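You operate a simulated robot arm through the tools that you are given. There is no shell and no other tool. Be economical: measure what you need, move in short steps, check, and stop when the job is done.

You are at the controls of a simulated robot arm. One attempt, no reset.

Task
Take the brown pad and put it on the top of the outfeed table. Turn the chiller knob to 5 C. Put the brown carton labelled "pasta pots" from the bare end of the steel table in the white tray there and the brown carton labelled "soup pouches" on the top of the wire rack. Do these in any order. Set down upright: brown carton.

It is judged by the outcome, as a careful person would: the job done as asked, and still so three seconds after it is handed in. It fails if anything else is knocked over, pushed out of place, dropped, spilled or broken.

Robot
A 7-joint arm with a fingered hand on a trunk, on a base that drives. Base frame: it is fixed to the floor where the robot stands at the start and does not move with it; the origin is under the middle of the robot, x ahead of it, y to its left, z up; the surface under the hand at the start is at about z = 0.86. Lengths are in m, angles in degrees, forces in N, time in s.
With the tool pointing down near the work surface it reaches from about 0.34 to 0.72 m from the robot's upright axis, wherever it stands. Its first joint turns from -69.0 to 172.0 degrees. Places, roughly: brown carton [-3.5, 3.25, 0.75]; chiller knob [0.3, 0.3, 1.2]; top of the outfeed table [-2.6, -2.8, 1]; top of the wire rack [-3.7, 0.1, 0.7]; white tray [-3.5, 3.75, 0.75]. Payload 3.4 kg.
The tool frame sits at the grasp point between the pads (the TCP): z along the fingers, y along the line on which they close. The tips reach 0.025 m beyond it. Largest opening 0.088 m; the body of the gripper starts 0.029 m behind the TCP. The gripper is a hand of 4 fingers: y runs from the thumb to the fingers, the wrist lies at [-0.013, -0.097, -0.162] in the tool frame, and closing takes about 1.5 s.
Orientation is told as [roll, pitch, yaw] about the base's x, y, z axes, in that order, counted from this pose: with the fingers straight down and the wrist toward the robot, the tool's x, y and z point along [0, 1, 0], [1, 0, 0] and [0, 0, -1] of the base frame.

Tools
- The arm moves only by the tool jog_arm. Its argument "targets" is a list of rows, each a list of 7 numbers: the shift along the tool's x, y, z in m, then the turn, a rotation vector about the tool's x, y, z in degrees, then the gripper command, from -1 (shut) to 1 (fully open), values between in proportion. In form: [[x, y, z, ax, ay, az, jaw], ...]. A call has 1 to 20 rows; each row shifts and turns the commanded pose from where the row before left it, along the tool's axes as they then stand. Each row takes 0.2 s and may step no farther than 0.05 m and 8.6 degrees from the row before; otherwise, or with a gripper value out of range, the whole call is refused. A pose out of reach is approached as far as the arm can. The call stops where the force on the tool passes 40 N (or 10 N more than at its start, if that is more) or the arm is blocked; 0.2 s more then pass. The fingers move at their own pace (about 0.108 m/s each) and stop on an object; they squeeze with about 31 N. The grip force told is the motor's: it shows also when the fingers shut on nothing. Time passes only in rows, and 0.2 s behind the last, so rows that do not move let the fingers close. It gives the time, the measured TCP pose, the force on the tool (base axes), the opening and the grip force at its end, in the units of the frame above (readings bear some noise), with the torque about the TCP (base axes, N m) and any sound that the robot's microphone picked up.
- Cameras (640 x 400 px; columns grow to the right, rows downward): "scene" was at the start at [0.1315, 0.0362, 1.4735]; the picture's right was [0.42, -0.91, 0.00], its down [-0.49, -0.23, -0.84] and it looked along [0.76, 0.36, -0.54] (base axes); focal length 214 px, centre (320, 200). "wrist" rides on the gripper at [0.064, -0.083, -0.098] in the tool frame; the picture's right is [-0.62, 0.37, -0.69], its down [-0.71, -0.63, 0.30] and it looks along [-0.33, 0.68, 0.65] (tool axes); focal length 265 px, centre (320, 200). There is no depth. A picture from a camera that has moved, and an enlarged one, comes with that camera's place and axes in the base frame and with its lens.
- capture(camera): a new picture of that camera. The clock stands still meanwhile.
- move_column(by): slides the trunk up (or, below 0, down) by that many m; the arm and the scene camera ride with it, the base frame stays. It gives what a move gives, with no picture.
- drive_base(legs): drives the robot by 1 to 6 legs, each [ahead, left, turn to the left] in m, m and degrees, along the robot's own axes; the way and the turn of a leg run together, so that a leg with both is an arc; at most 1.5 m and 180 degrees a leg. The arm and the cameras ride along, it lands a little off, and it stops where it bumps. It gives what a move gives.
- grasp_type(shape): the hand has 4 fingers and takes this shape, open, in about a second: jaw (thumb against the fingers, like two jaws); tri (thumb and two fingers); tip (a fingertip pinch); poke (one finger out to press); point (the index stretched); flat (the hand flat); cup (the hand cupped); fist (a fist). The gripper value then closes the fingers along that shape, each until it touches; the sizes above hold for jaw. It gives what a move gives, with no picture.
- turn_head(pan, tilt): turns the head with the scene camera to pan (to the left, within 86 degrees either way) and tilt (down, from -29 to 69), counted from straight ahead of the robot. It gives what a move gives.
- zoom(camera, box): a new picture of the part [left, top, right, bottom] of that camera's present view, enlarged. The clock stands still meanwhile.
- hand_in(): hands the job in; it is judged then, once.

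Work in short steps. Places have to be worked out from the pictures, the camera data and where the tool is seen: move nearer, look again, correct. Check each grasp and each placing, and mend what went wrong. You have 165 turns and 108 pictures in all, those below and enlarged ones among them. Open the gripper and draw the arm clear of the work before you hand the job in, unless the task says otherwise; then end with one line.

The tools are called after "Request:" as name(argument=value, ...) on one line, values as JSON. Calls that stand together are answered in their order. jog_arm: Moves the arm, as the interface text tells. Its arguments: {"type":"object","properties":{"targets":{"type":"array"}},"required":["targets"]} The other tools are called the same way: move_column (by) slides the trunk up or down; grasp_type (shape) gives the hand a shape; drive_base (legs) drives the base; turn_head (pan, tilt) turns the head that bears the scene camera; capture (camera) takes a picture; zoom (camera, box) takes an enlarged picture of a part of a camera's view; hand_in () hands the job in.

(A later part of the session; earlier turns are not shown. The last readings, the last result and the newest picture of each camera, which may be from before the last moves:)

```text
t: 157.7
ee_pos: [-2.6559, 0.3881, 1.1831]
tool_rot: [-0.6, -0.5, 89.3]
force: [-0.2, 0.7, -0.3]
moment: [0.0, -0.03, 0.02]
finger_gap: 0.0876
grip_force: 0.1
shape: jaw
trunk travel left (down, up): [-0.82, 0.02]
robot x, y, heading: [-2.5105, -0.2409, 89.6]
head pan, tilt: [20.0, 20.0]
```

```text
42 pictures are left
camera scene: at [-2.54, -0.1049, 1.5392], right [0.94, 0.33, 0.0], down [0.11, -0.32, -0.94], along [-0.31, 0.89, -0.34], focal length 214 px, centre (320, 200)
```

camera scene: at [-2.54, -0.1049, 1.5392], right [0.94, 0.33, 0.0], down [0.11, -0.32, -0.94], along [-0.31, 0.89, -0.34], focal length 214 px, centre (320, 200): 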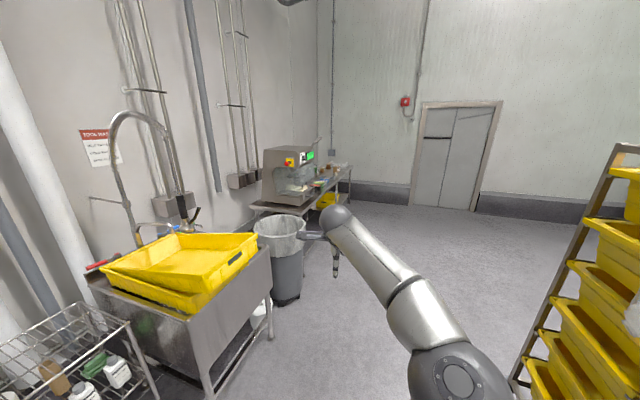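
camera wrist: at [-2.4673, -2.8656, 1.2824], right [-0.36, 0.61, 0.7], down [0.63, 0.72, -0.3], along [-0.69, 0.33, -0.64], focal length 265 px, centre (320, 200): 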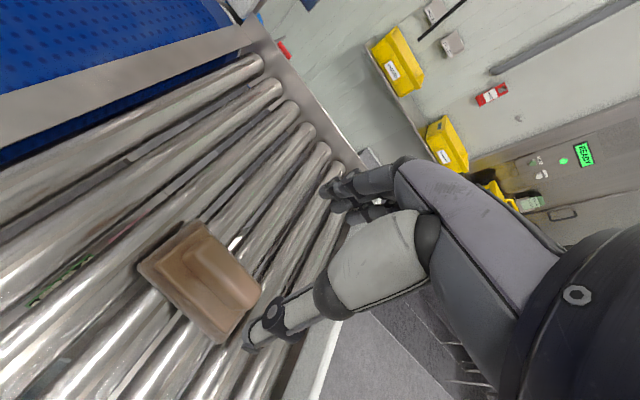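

Drive on to the steel table and turn to face it.

Request:
drive_base(legs=[[1.5, 0, 0], [1.5, 0, 0], [0.5, 0, 0], [0, 0, 90]])

Request:
turn_head(pan=5, tilt=30)

Request:
capture(camera="scene")

```text
t: 178.5
ee_pos: [-3.0887, 3.1389, 1.1836]
tool_rot: [-0.5, -0.4, 178.1]
force: [-0.9, -0.3, 0.4]
moment: [-0.01, -0.01, -0.01]
finger_gap: 0.0876
grip_force: 0.0
shape: jaw
trunk travel left (down, up): [-0.82, 0.02]
robot x, y, heading: [-2.452, 3.2681, 178.4]
head pan, tilt: [20.0, 20.0]
```

```text
t: 179.3
ee_pos: [-3.0891, 3.1399, 1.1832]
tool_rot: [-0.5, -0.4, 178.2]
force: [-0.1, -0.4, -0.3]
moment: [-0.01, 0.0, -0.03]
finger_gap: 0.0877
grip_force: 0.1
shape: jaw
trunk travel left (down, up): [-0.82, 0.02]
robot x, y, heading: [-2.4557, 3.2728, 178.3]
head pan, tilt: [5.0, 30.0]
```

```text
41 pictures are left
camera scene: at [-2.5955, 3.2662, 1.5231], right [-0.06, 1.0, 0.0], down [0.5, 0.03, -0.87], along [-0.86, -0.05, -0.5], focal length 214 px, centre (320, 200)
```

scene: 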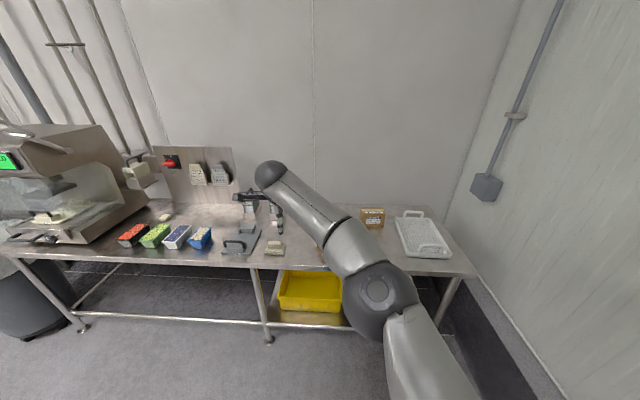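

Zoom at the cartons; one may be behind the arm.

Request:
zoom(camera="scene", box=[220, 180, 470, 300])

Request:
capture(camera="wrist")

```text
2.56 times, centred on (345, 240) of scene
camera zoom: at [-2.5955, 3.2662, 1.5231], right [-0.06, 1.0, 0.0], down [0.5, 0.03, -0.87], along [-0.86, -0.05, -0.5], focal length 549 px, centre (256, 98)
```

zoom: 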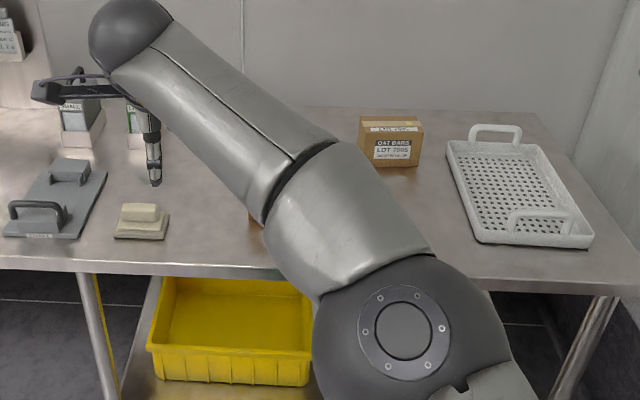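

```text
39 pictures are left
camera wrist: at [-3.0063, 3.0719, 1.2818], right [-0.34, 0.63, 0.7], down [0.65, 0.7, -0.3], along [-0.68, 0.35, -0.65], focal length 265 px, centre (320, 200)
```

wrist: 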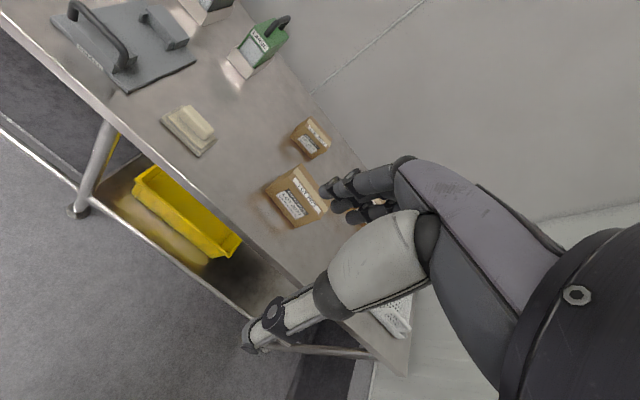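

Read the labels in the wrist view.

Request:
zoom(camera="wrist", box=[250, 110, 350, 240])

Request:
jog_arm(targets=[[0.04, 0, 0, 0, 0, 0, 1], [0.04, 0, 0, 0, 0, 0, 1], [0.04, 0, 0, 0, 0, 0, 1]])

Request:
drive_base(legs=[[0, -0.35, 1.6]])

Request:
capture(camera="scene")

```text
3.08 times, centred on (300, 175) of wrist
camera zoom: at [-3.0063, 3.0719, 1.2818], right [-0.34, 0.63, 0.7], down [0.65, 0.7, -0.3], along [-0.68, 0.35, -0.65], focal length 817 px, centre (382, 277)
```

zoom: 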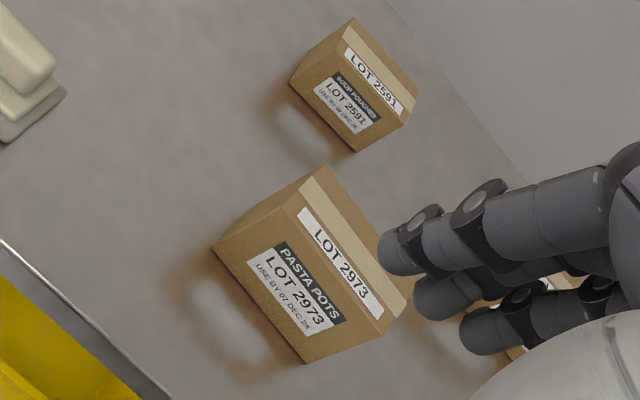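

```text
t: 180.1
ee_pos: [-3.0583, 3.0875, 1.1695]
tool_rot: [-0.5, -0.5, 178.0]
force: [0.1, -1.1, -0.1]
moment: [0.02, 0.02, 0.01]
finger_gap: 0.0879
grip_force: 0.1
shape: jaw
out of reach, approached as far as the arm can: row 1, 2, 3
trunk travel left (down, up): [-0.82, 0.02]
robot x, y, heading: [-2.4588, 3.2717, 178.4]
head pan, tilt: [5.0, 30.0]
```

```text
t: 182.4
ee_pos: [-3.0478, 3.4213, 1.1716]
tool_rot: [-0.6, -0.5, 179.6]
force: [-0.3, 0.1, -0.2]
moment: [0.0, -0.03, -0.01]
finger_gap: 0.0881
grip_force: 0.0
shape: jaw
trunk travel left (down, up): [-0.82, 0.02]
robot x, y, heading: [-2.4506, 3.6216, 179.9]
head pan, tilt: [5.0, 30.0]
```

```text
37 pictures are left
camera scene: at [-2.5896, 3.6129, 1.5231], right [-0.08, 1.0, 0.0], down [0.5, 0.04, -0.87], along [-0.86, -0.07, -0.5], focal length 214 px, centre (320, 200)
```

scene: 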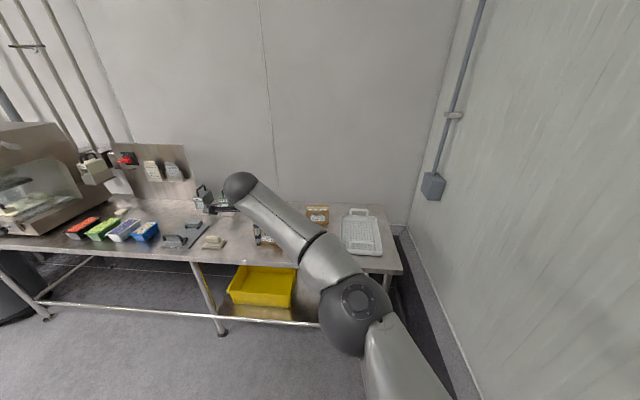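

Three cartons: "pasta pots" (front, ~13×7×10 cm, near [-3.48, 3.28]), "soup pouches" behind-left near [-3.72, 3.22], and oat bars. The natural wrist pose grips across the 7 cm depth. Drive closer and centre over the pasta carton.

Request:
drive_base(legs=[[0.46, 0.24, 0]])

Request:
jog_arm(targets=[[-0.04, -0.005, 0, 0, 0, 0, 1], [-0.04, -0.01, 0, 0, 0, 0, 1], [-0.018, -0.015, 0, 0, 0, 0, 1]])

Request:
capture(camera="wrist")

Request:
capture(camera="scene")

```text
t: 185.4
ee_pos: [-3.5093, 3.1773, 1.1707]
tool_rot: [-0.5, -0.5, 179.9]
force: [-0.8, -0.2, 0.2]
moment: [-0.01, 0.0, -0.03]
finger_gap: 0.0878
grip_force: 0.1
shape: jaw
trunk travel left (down, up): [-0.82, 0.02]
robot x, y, heading: [-2.9096, 3.3807, 179.9]
head pan, tilt: [5.0, 30.0]
```

```text
t: 186.2
ee_pos: [-3.4784, 3.2782, 1.1708]
tool_rot: [-0.5, -0.5, 179.8]
force: [0.0, 0.5, -0.5]
moment: [0.01, -0.05, 0.03]
finger_gap: 0.0876
grip_force: 0.1
shape: jaw
trunk travel left (down, up): [-0.82, 0.02]
robot x, y, heading: [-2.916, 3.3807, 180.0]
head pan, tilt: [5.0, 30.0]
```

```text
36 pictures are left
camera wrist: at [-3.394, 3.2121, 1.2684], right [-0.36, 0.62, 0.7], down [0.63, 0.71, -0.3], along [-0.69, 0.33, -0.65], focal length 265 px, centre (320, 200)
```

wrist: 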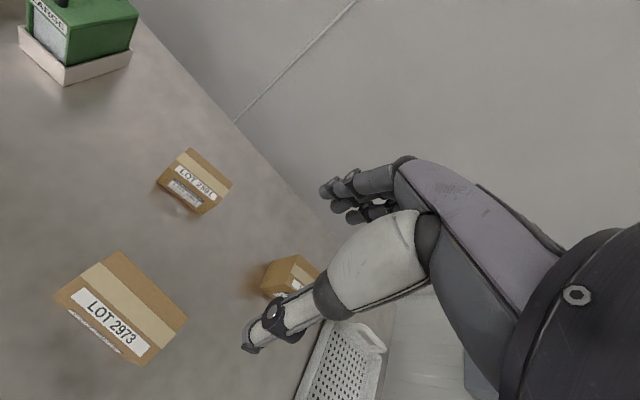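

```text
35 pictures are left
camera scene: at [-3.0513, 3.3711, 1.5232], right [-0.09, 1.0, 0.0], down [0.5, 0.04, -0.87], along [-0.86, -0.08, -0.5], focal length 214 px, centre (320, 200)
```

scene: 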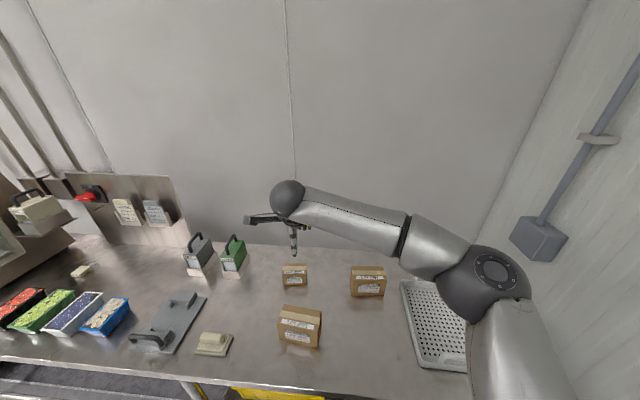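

Zoom for precise carton corners.

Request:
zoom(camera="scene", box=[250, 250, 400, 370])

Request:
zoom(camera="wrist", box=[40, 130, 250, 380])

```text
3.33 times, centred on (325, 310) of scene
camera zoom: at [-3.0513, 3.3711, 1.5232], right [-0.09, 1.0, 0.0], down [0.5, 0.04, -0.87], along [-0.86, -0.08, -0.5], focal length 715 px, centre (303, -167)
```

zoom: 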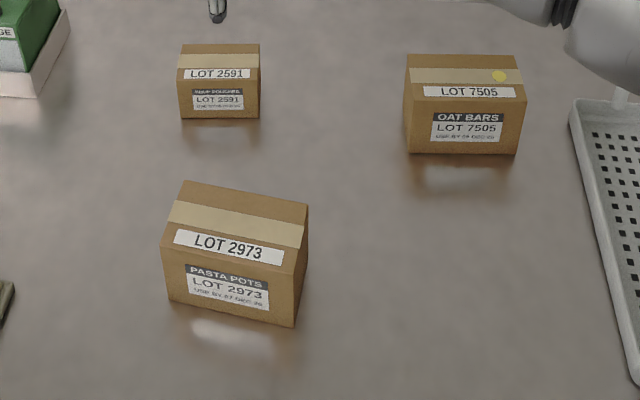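

```text
1.60 times, centred on (145, 255) of wrist
camera zoom: at [-3.394, 3.2121, 1.2684], right [-0.36, 0.62, 0.7], down [0.63, 0.71, -0.3], along [-0.69, 0.33, -0.65], focal length 425 px, centre (600, 112)
```

zoom: 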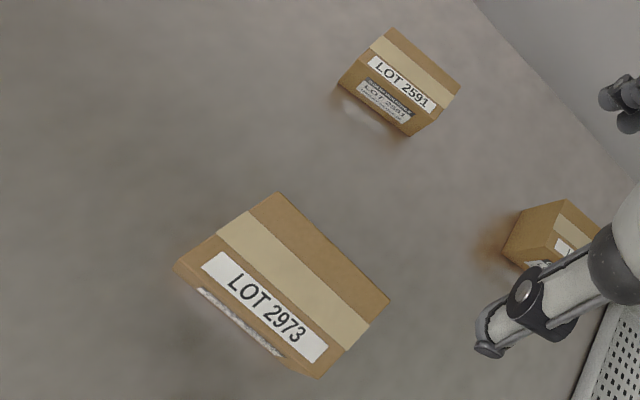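

Pasta carton: centre [-3.454, 3.265], top z 0.841, table 0.75, turned about -6°. Align, then lower to check.

Request:
jog_arm(targets=[[0.013, -0.0244, 0, 0, 0, 6, 1]])

Request:
move_column(by=-0.27)

Request:
capture(camera="wrist")

```text
t: 186.6
ee_pos: [-3.4539, 3.2623, 1.1717]
tool_rot: [-0.5, -0.6, 173.7]
force: [0.3, -0.8, 0.5]
moment: [0.01, 0.02, 0.01]
finger_gap: 0.0877
grip_force: 0.0
shape: jaw
trunk travel left (down, up): [-0.82, 0.02]
robot x, y, heading: [-2.9109, 3.3829, 180.0]
head pan, tilt: [5.0, 30.0]
```

```text
t: 189.3
ee_pos: [-3.4554, 3.2639, 0.8999]
tool_rot: [-0.5, -0.5, 173.8]
force: [-0.3, 0.1, 0.0]
moment: [0.01, 0.02, -0.02]
finger_gap: 0.0876
grip_force: 0.1
shape: jaw
trunk travel left (down, up): [-0.55, 0.29]
robot x, y, heading: [-2.9111, 3.3818, 180.0]
head pan, tilt: [5.0, 30.0]
```

```text
32 pictures are left
camera wrist: at [-3.3781, 3.1899, 0.9985], right [-0.29, 0.65, 0.7], down [0.7, 0.64, -0.3], along [-0.65, 0.4, -0.64], focal length 265 px, centre (320, 200)
```

wrist: 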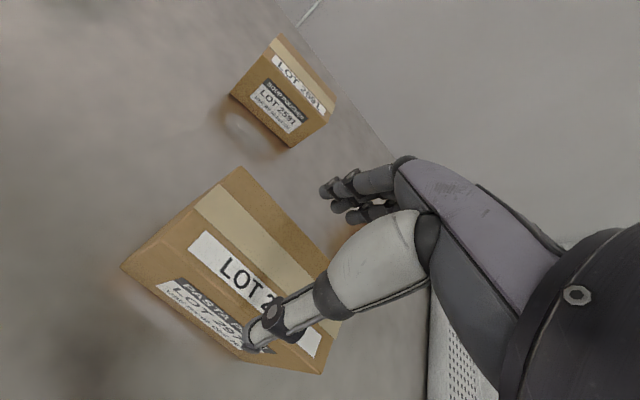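

Estimates agree: depth ~7.2 cm, centre x -3.4545; about 8 mm clearance each side. Descend in small steps watching force.

Request:
jog_arm(targets=[[-0.004, 0, 0.02, 0, 0, 0, 1], [0, 0, 0.012, 0, 0, 0, 1], [0, 0, 0.01, 0, 0, 0, 1], [0, 0, 0.01, 0, 0, 0, 1]])

Request:
zoom(camera="wrist", box=[120, 120, 440, 400])

```text
t: 190.3
ee_pos: [-3.4542, 3.2683, 0.8494]
tool_rot: [-0.4, -0.6, 173.8]
force: [1.4, -0.5, 2.4]
moment: [0.05, -0.09, -0.02]
finger_gap: 0.0879
grip_force: 0.1
shape: jaw
trunk travel left (down, up): [-0.55, 0.29]
robot x, y, heading: [-2.9102, 3.3818, 180.1]
head pan, tilt: [5.0, 30.0]
```

```text
1.43 times, centred on (280, 260) of wrist
camera zoom: at [-3.3774, 3.1947, 0.9467], right [-0.29, 0.65, 0.7], down [0.7, 0.64, -0.31], along [-0.65, 0.4, -0.64], focal length 379 px, centre (377, 114)
```

zoom: 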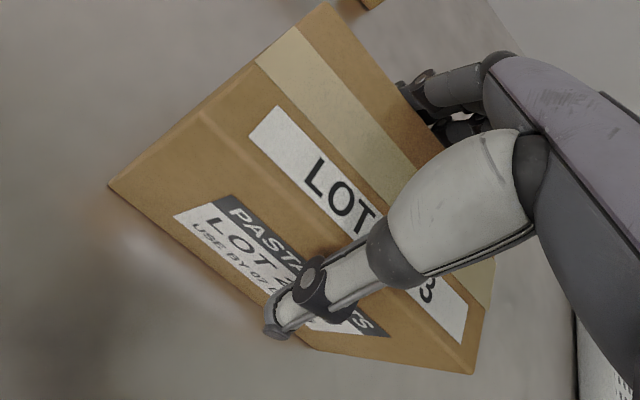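

Thumb is in front and fingers behind the carton. Continue down 2.5 cm and close.

Request:
jog_arm(targets=[[0, 0, 0.008, 0, 0, 0, 1], [0, 0, 0.008, 0, 0, 0, 1], [0, 0, 0.008, 0, 0, 0, 1]])

```text
t: 191.2
ee_pos: [-3.4554, 3.2675, 0.8347]
tool_rot: [0.3, -1.7, 173.6]
force: [4.0, 1.3, 18.9]
moment: [-0.11, 0.09, -0.07]
finger_gap: 0.0881
grip_force: 0.1
shape: jaw
trunk travel left (down, up): [-0.55, 0.29]
robot x, y, heading: [-2.917, 3.3829, 180.0]
head pan, tilt: [5.0, 30.0]
stopped in row 3: the force on the tool passed its limit at 42 N (the readings are from after the stop); the commanded pose is now the measured one
```

Something touches; raise 8 mm and look.

Request:
jog_arm(targets=[[0, 0, -0.008, 0, 0, 0, 1]])

Request:
capture(camera="wrist")

Request:
zoom(camera="scene", box=[230, 220, 390, 390])

```text
t: 191.6
ee_pos: [-3.4556, 3.27, 0.836]
tool_rot: [-0.1, -1.1, 173.7]
force: [2.4, 0.5, 1.2]
moment: [0.0, 0.06, 0.01]
finger_gap: 0.0877
grip_force: 0.0
shape: jaw
trunk travel left (down, up): [-0.55, 0.29]
robot x, y, heading: [-2.9142, 3.3771, 180.2]
head pan, tilt: [5.0, 30.0]
```

```text
30 pictures are left
camera wrist: at [-3.3785, 3.1948, 0.9344], right [-0.28, 0.65, 0.7], down [0.7, 0.64, -0.31], along [-0.66, 0.4, -0.64], focal length 265 px, centre (320, 200)
```

wrist: 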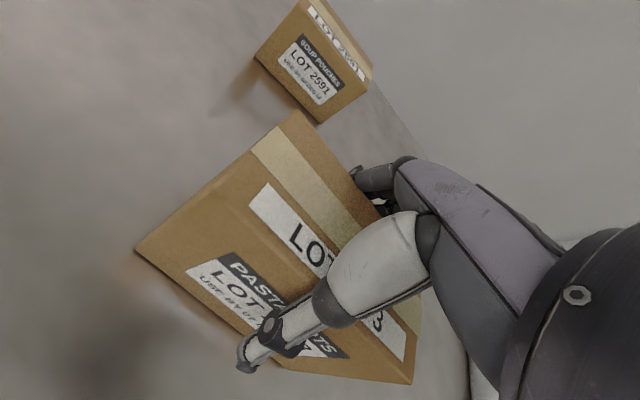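

```text
2.35 times, centred on (310, 305) of scene
camera zoom: at [-3.0513, 3.3706, 1.2528], right [-0.09, 1.0, 0.0], down [0.5, 0.04, -0.87], along [-0.86, -0.08, -0.5], focal length 505 px, centre (344, -47)
```

zoom: 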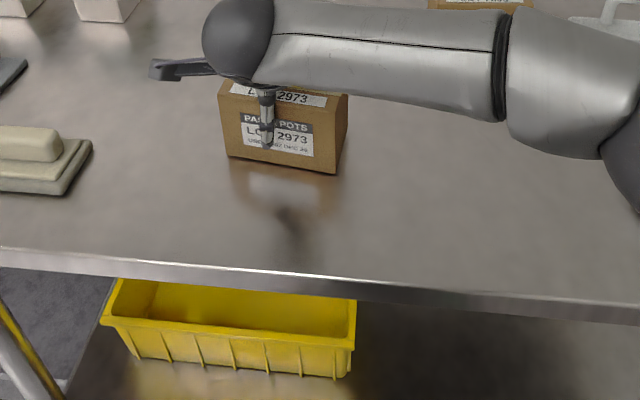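

The fingers already overlap the carton by about 3 cm; I close here.

Request:
jog_arm(targets=[[0, 0, 0, 0, 0, 0, 0.5], [0, 0, 0, 0, 0, 0, 0], [0, 0, 0, 0, 0, 0, -1], [0, 0, 0, 0, 0, 0, -1], [0, 0, 0, 0, 0, 0, -1], [0, 0, 0, 0, 0, 0, -1]])

Request:
capture(camera="wrist")

```text
t: 193.0
ee_pos: [-3.4575, 3.268, 0.8366]
tool_rot: [0.0, -1.2, 173.6]
force: [0.1, 0.5, 0.5]
moment: [0.02, 0.17, 0.0]
finger_gap: 0.0608
grip_force: 31.0
shape: jaw
trunk travel left (down, up): [-0.55, 0.29]
robot x, y, heading: [-2.9118, 3.3799, 179.9]
head pan, tilt: [5.0, 30.0]
```

```text
28 pictures are left
camera wrist: at [-3.3794, 3.1947, 0.9355], right [-0.28, 0.65, 0.7], down [0.7, 0.64, -0.32], along [-0.66, 0.4, -0.64], focal length 265 px, centre (320, 200)
```

wrist: 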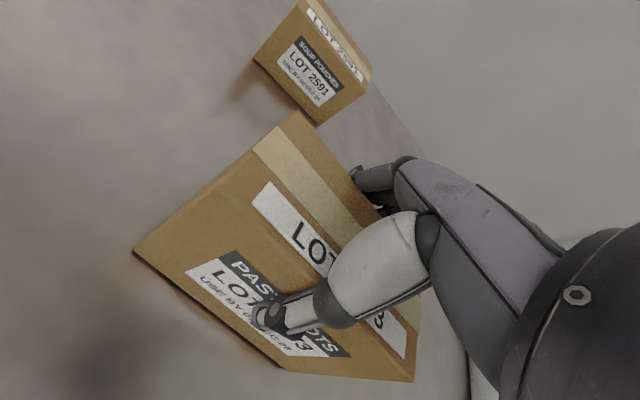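

Gripped (61 mm). Lift 15 cm and check the hold.

Request:
move_column(by=0.15)

Request:
capture(camera="wrist")

```text
t: 194.8
ee_pos: [-3.4568, 3.2678, 0.9881]
tool_rot: [-0.2, -1.1, 173.7]
force: [0.2, 0.1, -4.7]
moment: [-0.04, 0.0, 0.01]
finger_gap: 0.061
grip_force: 30.9
shape: jaw
trunk travel left (down, up): [-0.7, 0.14]
robot x, y, heading: [-2.9113, 3.3798, 180.0]
head pan, tilt: [5.0, 30.0]
```

```text
27 pictures are left
camera wrist: at [-3.38, 3.1944, 1.0851], right [-0.28, 0.65, 0.7], down [0.7, 0.64, -0.32], along [-0.66, 0.4, -0.64], focal length 265 px, centre (320, 200)
```

wrist: 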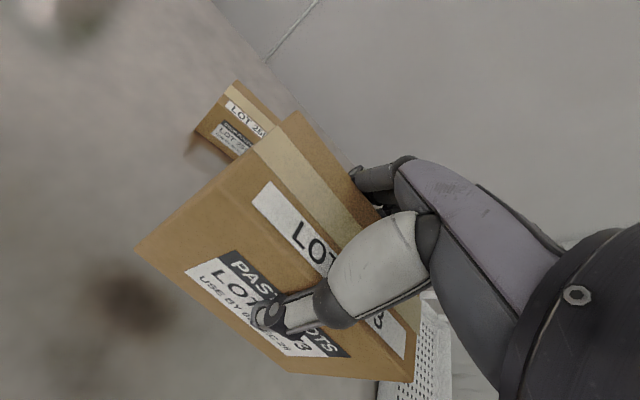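

Held level (about 5 N). Drive right toward the tray, then look.

Request:
drive_base(legs=[[0, -0.42, 0], [0.05, 0, 0]])

Request:
jog_arm(targets=[[-0.035, 0.02, 0, 0, 0, -3, -1], [-0.035, 0.02, 0, 0, 0, -3, -1], [-0.012, 0.02, 0, 0, 0, 0, -1]])

Request:
turn_head(pan=5, tilt=40)

Request:
capture(camera="scene")

Request:
capture(camera="wrist")

```text
t: 197.9
ee_pos: [-3.5096, 3.6926, 0.988]
tool_rot: [-0.1, -1.2, 173.8]
force: [-0.4, -0.4, -6.3]
moment: [-0.02, 0.01, -0.04]
finger_gap: 0.0611
grip_force: 31.2
shape: jaw
trunk travel left (down, up): [-0.7, 0.14]
robot x, y, heading: [-2.9644, 3.8042, -179.9]
head pan, tilt: [5.0, 30.0]
```

```text
t: 198.7
ee_pos: [-3.5623, 3.7769, 0.9891]
tool_rot: [-0.2, -1.1, 179.9]
force: [-0.2, -0.3, -4.9]
moment: [-0.05, 0.02, 0.03]
finger_gap: 0.0611
grip_force: 31.4
shape: jaw
trunk travel left (down, up): [-0.7, 0.14]
robot x, y, heading: [-2.9602, 3.805, -179.9]
head pan, tilt: [5.0, 30.0]
```

```text
t: 199.4
ee_pos: [-3.5618, 3.7763, 0.9902]
tool_rot: [-0.2, -1.1, 179.8]
force: [-0.5, 0.1, -4.8]
moment: [-0.01, -0.02, 0.01]
finger_gap: 0.0611
grip_force: 31.1
shape: jaw
trunk travel left (down, up): [-0.7, 0.14]
robot x, y, heading: [-2.9649, 3.8079, -180.0]
head pan, tilt: [5.0, 40.0]
```

```text
26 pictures are left
camera scene: at [-3.0982, 3.7959, 1.3877], right [-0.09, 1.0, 0.0], down [0.64, 0.06, -0.77], along [-0.76, -0.07, -0.64], focal length 214 px, centre (320, 200)
```

scene: 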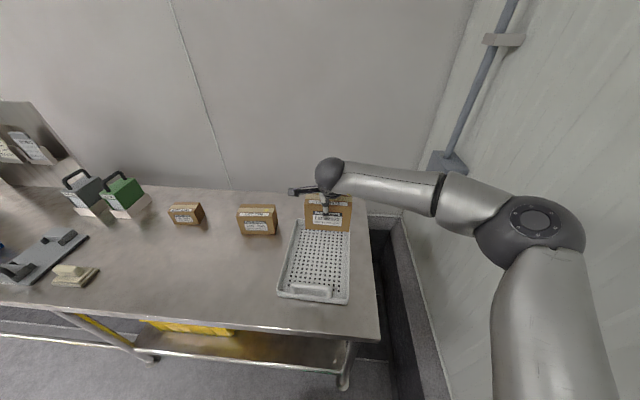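

```text
25 pictures are left
camera wrist: at [-3.4761, 3.7115, 1.0869], right [-0.35, 0.62, 0.7], down [0.63, 0.71, -0.31], along [-0.7, 0.33, -0.64], focal length 265 px, centre (320, 200)
```

wrist: 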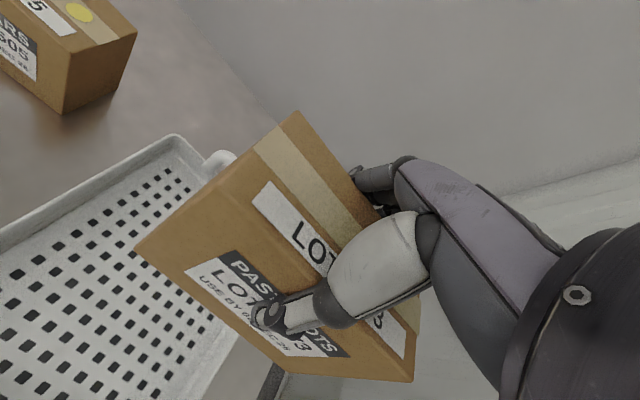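

Tray spans x -3.39..-3.70, y 3.645..3.85. Centre at [-3.54, 3.748], then lower.

Request:
jog_arm(targets=[[0.028, -0.02, 0, 0, 0, 0, -1]])

Request:
move_column(by=-0.11)

Request:
capture(camera="wrist")

Request:
zoom(camera="scene", box=[230, 150, 390, 330])

```text
t: 199.8
ee_pos: [-3.5411, 3.7478, 0.9897]
tool_rot: [-0.1, -1.2, 179.7]
force: [0.8, -0.7, -4.5]
moment: [-0.03, 0.0, -0.03]
finger_gap: 0.0611
grip_force: 31.1
shape: jaw
trunk travel left (down, up): [-0.7, 0.14]
robot x, y, heading: [-2.9631, 3.8052, -179.7]
head pan, tilt: [5.0, 40.0]
```

```text
t: 201.3
ee_pos: [-3.542, 3.7479, 0.8798]
tool_rot: [-0.2, -1.1, 179.7]
force: [-0.3, 1.0, -5.2]
moment: [-0.01, 0.0, 0.03]
finger_gap: 0.061
grip_force: 30.7
shape: jaw
trunk travel left (down, up): [-0.59, 0.25]
robot x, y, heading: [-2.9619, 3.8051, -180.1]
head pan, tilt: [5.0, 40.0]
```

```text
24 pictures are left
camera wrist: at [-3.456, 3.6837, 0.9767], right [-0.35, 0.62, 0.7], down [0.63, 0.71, -0.31], along [-0.7, 0.33, -0.64], focal length 265 px, centre (320, 200)
```

wrist: 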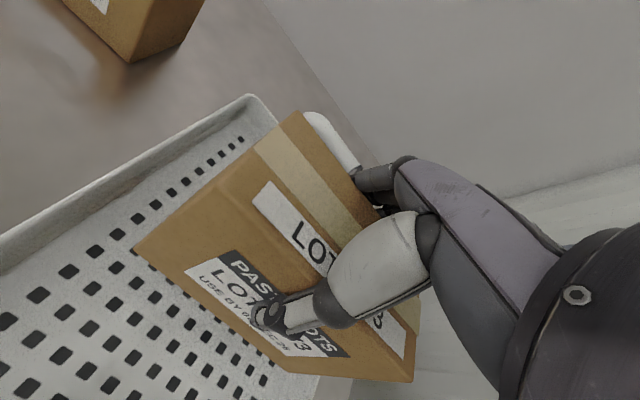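

```text
2.22 times, centred on (310, 240) of scene
camera zoom: at [-3.0979, 3.7958, 1.2777], right [-0.09, 1.0, 0.0], down [0.64, 0.06, -0.77], along [-0.76, -0.07, -0.64], focal length 477 px, centre (342, 111)
```

zoom: 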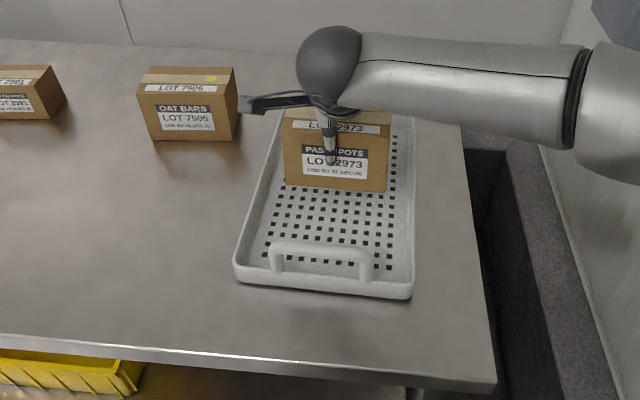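

Well centred; shift 2 cm toward the robot for finger room at the far handle and lower till contact.

Request:
jog_arm(targets=[[0, -0.02, 0, 0, 0, 0, -1], [0, 0, 0.012, 0, 0, 0, -1], [0, 0, 0.008, 0, 0, 0, -1], [0, 0, 0.006, 0, 0, 0, -1]])

```text
t: 202.3
ee_pos: [-3.5222, 3.7481, 0.8519]
tool_rot: [-0.2, -1.1, 179.8]
force: [0.0, 0.6, -4.8]
moment: [-0.02, 0.01, 0.02]
finger_gap: 0.061
grip_force: 30.7
shape: jaw
trunk travel left (down, up): [-0.59, 0.25]
robot x, y, heading: [-2.9663, 3.8067, -179.7]
head pan, tilt: [5.0, 40.0]
```

Request:
jog_arm(targets=[[0, 0, 0.004, 0, 0, 0, -1], [0, 0, 0.003, 0, 0, 0, -1]])

```text
t: 202.9
ee_pos: [-3.5225, 3.7496, 0.8453]
tool_rot: [-0.1, -1.1, 179.8]
force: [0.2, 0.0, -4.2]
moment: [-0.04, 0.0, -0.02]
finger_gap: 0.061
grip_force: 31.7
shape: jaw
trunk travel left (down, up): [-0.59, 0.25]
robot x, y, heading: [-2.9632, 3.8036, -179.8]
head pan, tilt: [5.0, 40.0]
```

Still no contact; small further steps.

Request:
jog_arm(targets=[[0, 0, 0.003, 0, 0, 0, -1], [0, 0, 0.003, 0, 0, 0, -1]])

```text
t: 203.5
ee_pos: [-3.5209, 3.7486, 0.8438]
tool_rot: [-0.2, -1.3, 179.9]
force: [0.4, 0.0, 6.8]
moment: [0.03, 0.29, 0.0]
finger_gap: 0.0609
grip_force: 30.6
shape: jaw
trunk travel left (down, up): [-0.59, 0.25]
robot x, y, heading: [-2.9609, 3.8043, -179.9]
head pan, tilt: [5.0, 40.0]
```

Contact. Open and rise.

Request:
jog_arm(targets=[[0, 0, 0, 0, 0, 0, -0.2], [0, 0, 0, 0, 0, 0, 0.3], [0, 0, 0, 0, 0, 0, 1], [0, 0, 0, 0, 0, 0, 1], [0, 0, 0, 0, 0, 0, 1], [0, 0, -0.02, 0, 0, 0, 1], [0, 0, -0.03, 0, 0, 0, 1]])

Request:
move_column(by=0.16)

Request:
capture(camera="scene")

```text
t: 205.1
ee_pos: [-3.5207, 3.7499, 0.8915]
tool_rot: [-0.1, -1.2, 179.8]
force: [0.8, 0.0, -0.2]
moment: [0.0, 0.02, 0.02]
finger_gap: 0.0882
grip_force: 0.1
shape: jaw
trunk travel left (down, up): [-0.59, 0.25]
robot x, y, heading: [-2.9649, 3.8033, -179.9]
head pan, tilt: [5.0, 40.0]
```

```text
t: 206.9
ee_pos: [-3.5212, 3.7488, 1.0494]
tool_rot: [-0.1, -1.1, 179.8]
force: [-0.2, 0.5, 0.3]
moment: [-0.03, 0.0, -0.02]
finger_gap: 0.0877
grip_force: 0.0
shape: jaw
trunk travel left (down, up): [-0.75, 0.09]
robot x, y, heading: [-2.9623, 3.8024, -180.0]
head pan, tilt: [5.0, 40.0]
```

```text
22 pictures are left
camera scene: at [-3.0973, 3.796, 1.4377], right [-0.09, 1.0, 0.0], down [0.64, 0.06, -0.77], along [-0.76, -0.07, -0.64], focal length 214 px, centre (320, 200)
```

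scene: 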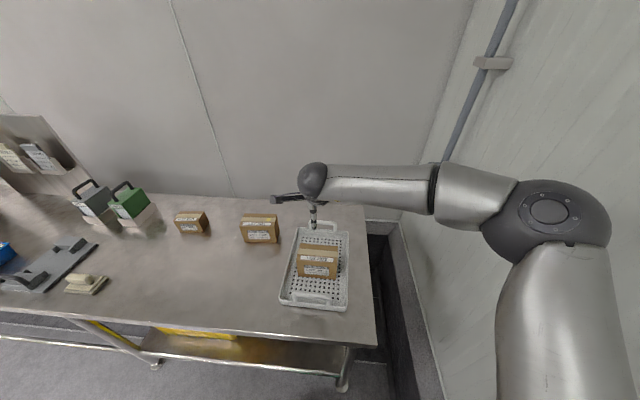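

Pasta pots is upright in the tray. Next the soup carton (centre ≈[-3.673, 3.205], top 0.821, ~10×5.5×7 cm). Drive left and extend.

Request:
drive_base(legs=[[0, 0.58, 0], [0.05, 0, 0]])

Request:
jog_arm(targets=[[-0.02, 0.04, 0, 0, 0, -3, 1], [0, 0.04, 0, 0, 0, -2, 1]])

Request:
zoom(camera="scene", box=[220, 130, 400, 300])

Request:
capture(camera="wrist")

```text
t: 210.7
ee_pos: [-3.5712, 3.1696, 1.0494]
tool_rot: [-0.2, -1.1, 179.7]
force: [0.4, -0.2, 0.2]
moment: [-0.02, -0.03, 0.0]
finger_gap: 0.0878
grip_force: 0.1
shape: jaw
trunk travel left (down, up): [-0.75, 0.09]
robot x, y, heading: [-3.0117, 3.2279, -180.2]
head pan, tilt: [5.0, 40.0]
```

```text
t: 211.3
ee_pos: [-3.6514, 3.187, 1.0523]
tool_rot: [-0.5, -1.0, -175.2]
force: [-0.7, 0.3, 0.9]
moment: [0.0, 0.0, -0.02]
finger_gap: 0.0879
grip_force: 0.1
shape: jaw
trunk travel left (down, up): [-0.75, 0.09]
robot x, y, heading: [-3.0133, 3.2246, -180.1]
head pan, tilt: [5.0, 40.0]
```

```text
2.35 times, centred on (310, 215) of scene
camera zoom: at [-3.1484, 3.2138, 1.4375], right [-0.09, 1.0, 0.0], down [0.64, 0.06, -0.77], along [-0.76, -0.07, -0.64], focal length 505 px, centre (344, 165)
```

zoom: 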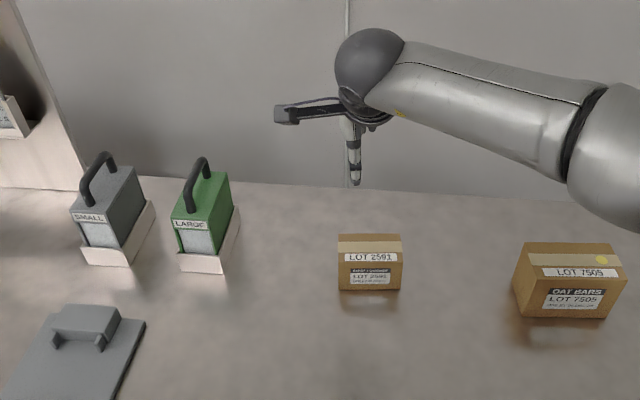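

```text
20 pictures are left
camera wrist: at [-3.5607, 3.1293, 1.149], right [-0.41, 0.58, 0.7], down [0.56, 0.77, -0.31], along [-0.72, 0.27, -0.64], focal length 265 px, centre (320, 200)
```

wrist: 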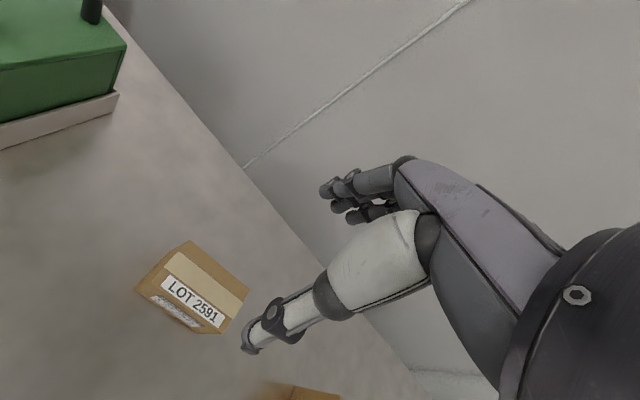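

Soup carton centre refined to [-3.669, 3.206], top ≈0.828. Align and lower above it.

Request:
jog_arm(targets=[[-0.0205, 0.0163, 0, 0, 0, 0, 1]])

Request:
move_column(by=-0.175)

Request:
capture(camera="wrist")

```text
t: 211.7
ee_pos: [-3.6694, 3.207, 1.0513]
tool_rot: [-0.2, -1.1, -175.3]
force: [1.4, 0.1, 1.0]
moment: [0.01, 0.0, 0.01]
finger_gap: 0.0879
grip_force: 0.1
shape: jaw
trunk travel left (down, up): [-0.75, 0.09]
robot x, y, heading: [-3.0143, 3.2261, -179.7]
head pan, tilt: [5.0, 40.0]
```

```text
t: 213.7
ee_pos: [-3.6678, 3.2062, 0.877]
tool_rot: [-0.2, -1.2, -175.2]
force: [0.0, -0.3, -0.4]
moment: [0.02, 0.0, -0.01]
finger_gap: 0.0878
grip_force: 0.1
shape: jaw
trunk travel left (down, up): [-0.575, 0.265]
robot x, y, heading: [-3.0132, 3.224, -180.3]
head pan, tilt: [5.0, 40.0]
```

```text
19 pictures are left
camera wrist: at [-3.5773, 3.1494, 0.9753], right [-0.4, 0.59, 0.7], down [0.56, 0.76, -0.31], along [-0.72, 0.27, -0.64], focal length 265 px, centre (320, 200)
```

wrist: 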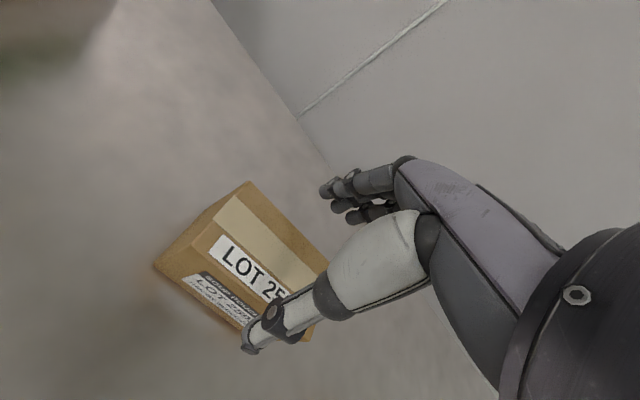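

Aligned. Descend 5 cm slowly and close.

Request:
jog_arm(targets=[[0, 0, 0.015, 0, 0, 0, 1], [0, 0, 0.015, 0, 0, 0, 1], [0, 0, 0.01, 0, 0, 0, 1], [0, 0, 0.007, 0, 0, 0, 1]])

Request:
zoom(camera="wrist", box=[140, 130, 440, 390])

```text
t: 214.7
ee_pos: [-3.6695, 3.2066, 0.8304]
tool_rot: [-0.3, -1.3, -175.3]
force: [0.7, 0.1, -0.2]
moment: [0.01, 0.01, 0.02]
finger_gap: 0.0878
grip_force: 0.0
shape: jaw
trunk travel left (down, up): [-0.575, 0.265]
robot x, y, heading: [-3.0117, 3.2243, -180.1]
head pan, tilt: [5.0, 40.0]
```

```text
1.54 times, centred on (290, 260) of wrist
camera zoom: at [-3.5783, 3.1494, 0.9283], right [-0.4, 0.59, 0.7], down [0.56, 0.76, -0.31], along [-0.72, 0.27, -0.64], focal length 408 px, centre (366, 108)
```

zoom: 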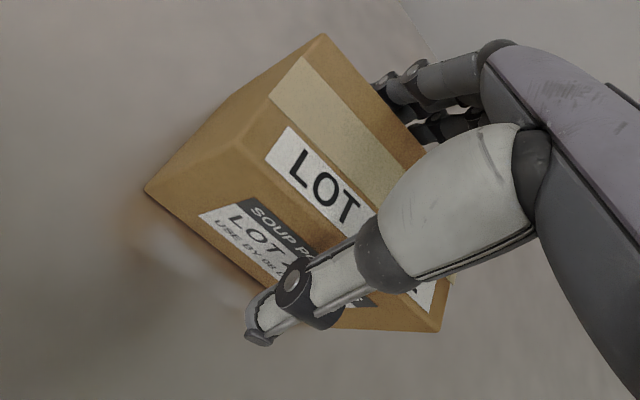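

Straddling correctly. Down 6 mm more, then close.

Request:
jog_arm(targets=[[0, 0, 0.006, 0, 0, 0, 1], [0, 0, 0, 0, 0, 0, 0.4], [0, 0, 0, 0, 0, 0, -0.2], [0, 0, 0, 0, 0, 0, -1], [0, 0, 0, 0, 0, 0, -1], [0, 0, 0, 0, 0, 0, -1], [0, 0, 0, 0, 0, 0, -1]])

Request:
move_column(by=0.2)

Request:
capture(camera="wrist")

```text
t: 216.3
ee_pos: [-3.6683, 3.2084, 0.8249]
tool_rot: [-0.3, -1.1, -175.3]
force: [-0.2, -0.2, 0.0]
moment: [0.01, -0.04, 0.04]
finger_gap: 0.0537
grip_force: 31.0
shape: jaw
trunk travel left (down, up): [-0.575, 0.265]
robot x, y, heading: [-3.0147, 3.221, -180.0]
head pan, tilt: [5.0, 40.0]
```

```text
t: 218.5
ee_pos: [-3.6693, 3.2073, 1.0243]
tool_rot: [-0.3, -1.1, -175.3]
force: [0.3, 0.6, -3.1]
moment: [-0.02, -0.01, 0.01]
finger_gap: 0.0537
grip_force: 30.7
shape: jaw
trunk travel left (down, up): [-0.775, 0.065]
robot x, y, heading: [-3.0122, 3.2231, -180.1]
head pan, tilt: [5.0, 40.0]
```

```text
17 pictures are left
camera wrist: at [-3.5787, 3.1493, 1.122], right [-0.4, 0.59, 0.7], down [0.56, 0.76, -0.31], along [-0.72, 0.27, -0.64], focal length 265 px, centre (320, 200)
```

wrist: 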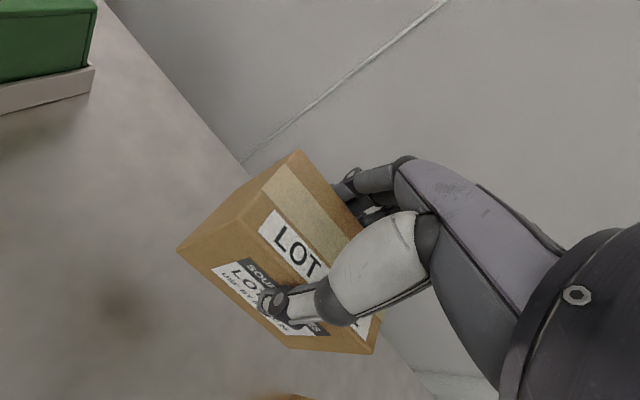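

Soup carton held. Back out and travel to the wire rack, keeping away from the sink.

Request:
drive_base(legs=[[-0.7, 0, 0], [0, 1.5, 0], [0, 1.5, 0], [0, 0.4, 0]])

Request:
turn_head(pan=-12, tilt=30)

Request:
capture(camera="scene")

```text
t: 238.3
ee_pos: [-3.0243, -0.162, 1.0253]
tool_rot: [-0.4, -1.2, -176.8]
force: [-0.7, 0.3, -3.1]
moment: [-0.02, -0.03, 0.0]
finger_gap: 0.0535
grip_force: 30.7
shape: jaw
trunk travel left (down, up): [-0.775, 0.065]
robot x, y, heading: [-2.3677, -0.1609, 178.5]
head pan, tilt: [5.0, 40.0]
```

```text
t: 239.1
ee_pos: [-3.0239, -0.1612, 1.0252]
tool_rot: [-0.3, -1.0, -176.8]
force: [-0.8, -0.6, -1.9]
moment: [-0.02, -0.03, -0.02]
finger_gap: 0.0535
grip_force: 30.4
shape: jaw
trunk travel left (down, up): [-0.775, 0.065]
robot x, y, heading: [-2.3689, -0.1591, 178.4]
head pan, tilt: [-12.0, 30.0]
```

```text
16 pictures are left
camera scene: at [-2.5055, -0.1404, 1.478], right [0.23, 0.97, 0.0], down [0.49, -0.12, -0.87], along [-0.84, 0.2, -0.5], focal length 214 px, centre (320, 200)
```

scene: 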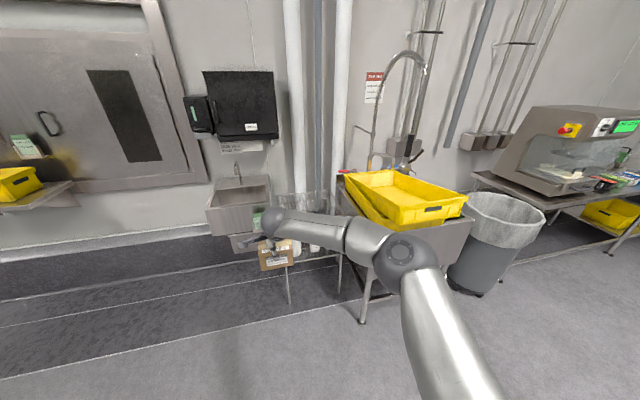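

Move in closer, turned toward the rack from its left so the elbow stays clear of the sink.

Request:
drive_base(legs=[[0.38, 0.25, 0], [0, 0, -28]])

Request:
turn_head(pan=10, tilt=35)

Request:
capture(camera="scene")

Request:
capture(camera="wrist")

```text
t: 243.3
ee_pos: [-3.3364, -0.0942, 1.0243]
tool_rot: [-0.2, -1.1, 155.4]
force: [0.2, -0.6, -2.3]
moment: [-0.05, -0.03, -0.03]
finger_gap: 0.0538
grip_force: 31.4
shape: jaw
trunk travel left (down, up): [-0.775, 0.065]
robot x, y, heading: [-2.7586, -0.4013, 150.6]
head pan, tilt: [-12.0, 30.0]
```

```text
t: 244.1
ee_pos: [-3.3348, -0.0949, 1.0247]
tool_rot: [-0.3, -1.1, 155.3]
force: [0.8, -1.0, -2.0]
moment: [-0.02, -0.01, -0.02]
finger_gap: 0.0537
grip_force: 31.4
shape: jaw
trunk travel left (down, up): [-0.775, 0.065]
robot x, y, heading: [-2.7567, -0.401, 150.6]
head pan, tilt: [10.0, 35.0]
```

```text
15 pictures are left
camera scene: at [-2.8814, -0.3491, 1.4703], right [0.33, 0.94, 0.0], down [0.54, -0.19, -0.82], along [-0.77, 0.27, -0.57], focal length 214 px, centre (320, 200)
```

scene: 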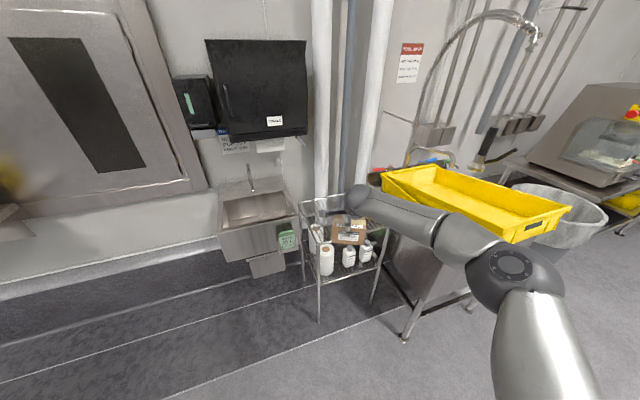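

```text
14 pictures are left
camera wrist: at [-3.285, -0.1891, 1.1221], right [-0.06, 0.71, 0.7], down [0.87, 0.39, -0.31], along [-0.5, 0.59, -0.64], focal length 265 px, centre (320, 200)
```

wrist: 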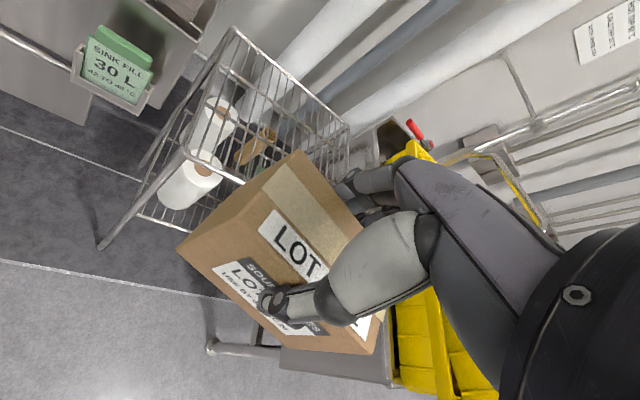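

Zoom on the rack top.

Request:
zoom(camera="scene", box=[280, 170, 400, 330])

Request:
zoom(camera="wrist", box=[90, 10, 360, 260])

```text
2.50 times, centred on (340, 250) of scene
camera zoom: at [-2.8814, -0.3491, 1.4703], right [0.33, 0.94, 0.0], down [0.54, -0.19, -0.82], along [-0.77, 0.27, -0.57], focal length 536 px, centre (270, 75)
```

zoom: 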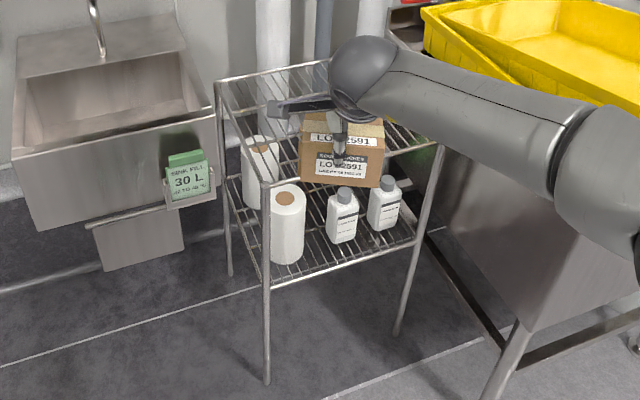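

```text
1.60 times, centred on (225, 135) of wrist
camera zoom: at [-3.285, -0.1891, 1.1221], right [-0.06, 0.71, 0.7], down [0.87, 0.39, -0.31], along [-0.5, 0.59, -0.64], focal length 425 px, centre (472, 304)
```

zoom: 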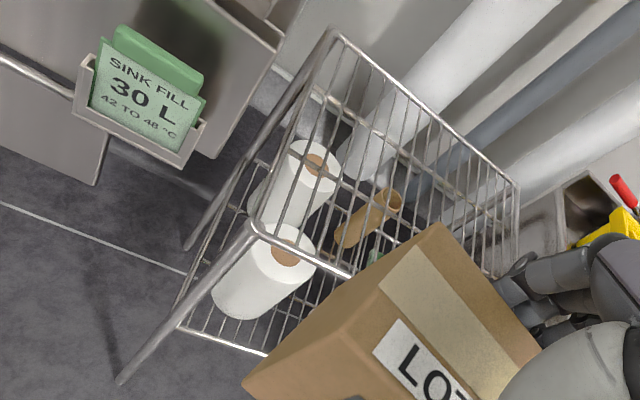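

Rack top: z≈0.708, x -3.563..-3.93, y -0.12..0.27, wires running front to back, empty. I turn the carton so its length crosses the wires, then drive in at height.

Request:
jog_arm(targets=[[0, 0, 0, 0, 0, -8.2, -1], [0, 0, 0, 0, 0, -8.2, -1], [0, 0, 0, 0, 0, -8.2, -1]])

Request:
drive_base(legs=[[0.398, 0.036, 0]])

Request:
capture(camera="scene")

```text
t: 244.9
ee_pos: [-3.3353, -0.0944, 1.024]
tool_rot: [-0.6, -0.8, 180.0]
force: [0.8, 0.3, -1.8]
moment: [-0.03, 0.0, -0.04]
finger_gap: 0.0536
grip_force: 31.1
shape: jaw
trunk travel left (down, up): [-0.775, 0.065]
robot x, y, heading: [-2.7556, -0.4034, 150.6]
head pan, tilt: [10.0, 35.0]
```

```text
t: 247.4
ee_pos: [-3.7024, 0.0701, 1.0244]
tool_rot: [-0.7, -0.9, 179.8]
force: [-1.0, 0.8, -2.4]
moment: [-0.02, 0.01, 0.0]
finger_gap: 0.0536
grip_force: 30.6
shape: jaw
trunk travel left (down, up): [-0.775, 0.065]
robot x, y, heading: [-3.1231, -0.2375, 150.6]
head pan, tilt: [10.0, 35.0]
```

```text
11 pictures are left
camera scene: at [-3.2469, -0.1851, 1.4702], right [0.33, 0.94, 0.0], down [0.54, -0.19, -0.82], along [-0.77, 0.27, -0.57], focal length 214 px, centre (320, 200)
```

scene: 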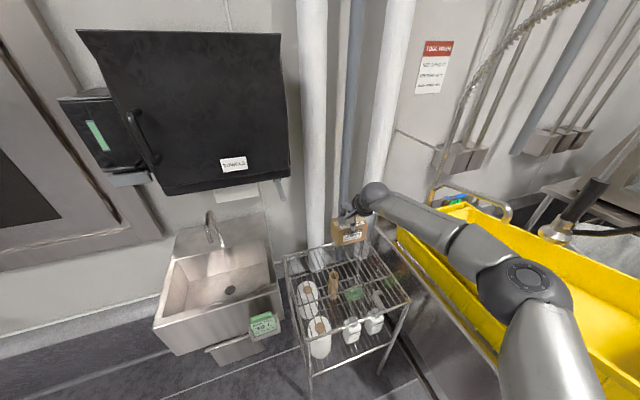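

Over the rack. The elbow has only ~6 cm side clearance to the yellow crate, so I shift everything 4.5 cm to -y, then lower.

Request:
drive_base(legs=[[-0.022, 0.039, 0]])

Request:
move_column(by=-0.19)

Request:
capture(camera="scene")

Request:
capture(camera="wrist")

```text
t: 248.3
ee_pos: [-3.7011, 0.0252, 1.0255]
tool_rot: [-0.9, -0.9, 179.9]
force: [-0.4, -0.3, -1.0]
moment: [0.01, 0.02, -0.01]
finger_gap: 0.0538
grip_force: 30.5
shape: jaw
trunk travel left (down, up): [-0.775, 0.065]
robot x, y, heading: [-3.1189, -0.2823, 150.7]
head pan, tilt: [10.0, 35.0]
```

```text
t: 250.4
ee_pos: [-3.7012, 0.025, 0.834]
tool_rot: [-0.8, -0.9, 179.9]
force: [-0.8, -1.3, -2.4]
moment: [0.0, -0.04, 0.0]
finger_gap: 0.0537
grip_force: 30.5
shape: jaw
trunk travel left (down, up): [-0.585, 0.255]
robot x, y, heading: [-3.12, -0.2813, 150.9]
head pan, tilt: [10.0, 35.0]
```

```text
10 pictures are left
camera scene: at [-3.2462, -0.2297, 1.2803], right [0.33, 0.94, 0.0], down [0.54, -0.19, -0.82], along [-0.77, 0.27, -0.57], focal length 214 px, centre (320, 200)
```

scene: 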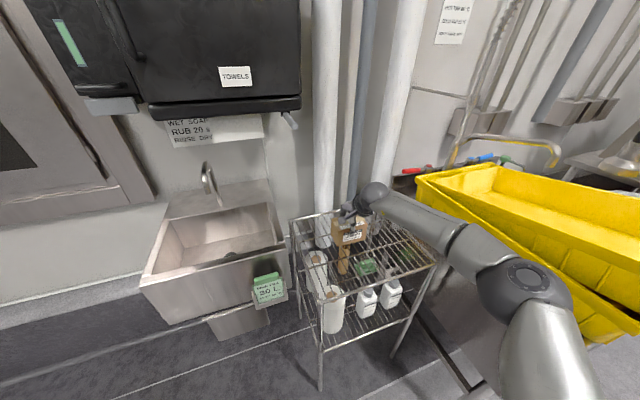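

```text
9 pictures are left
camera wrist: at [-3.6158, -0.0411, 0.9318], right [-0.36, 0.61, 0.71], down [0.63, 0.72, -0.31], along [-0.69, 0.33, -0.64], focal length 265 px, centre (320, 200)
```

wrist: 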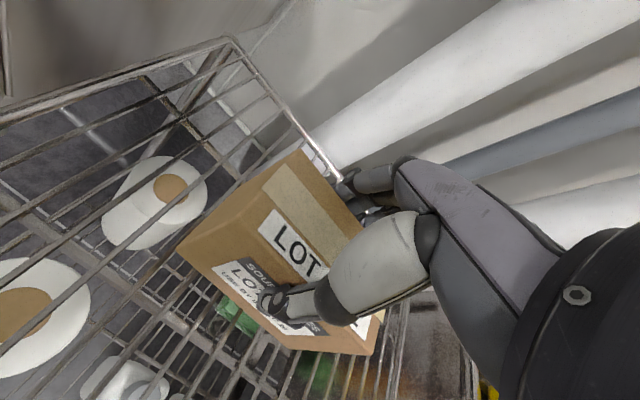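

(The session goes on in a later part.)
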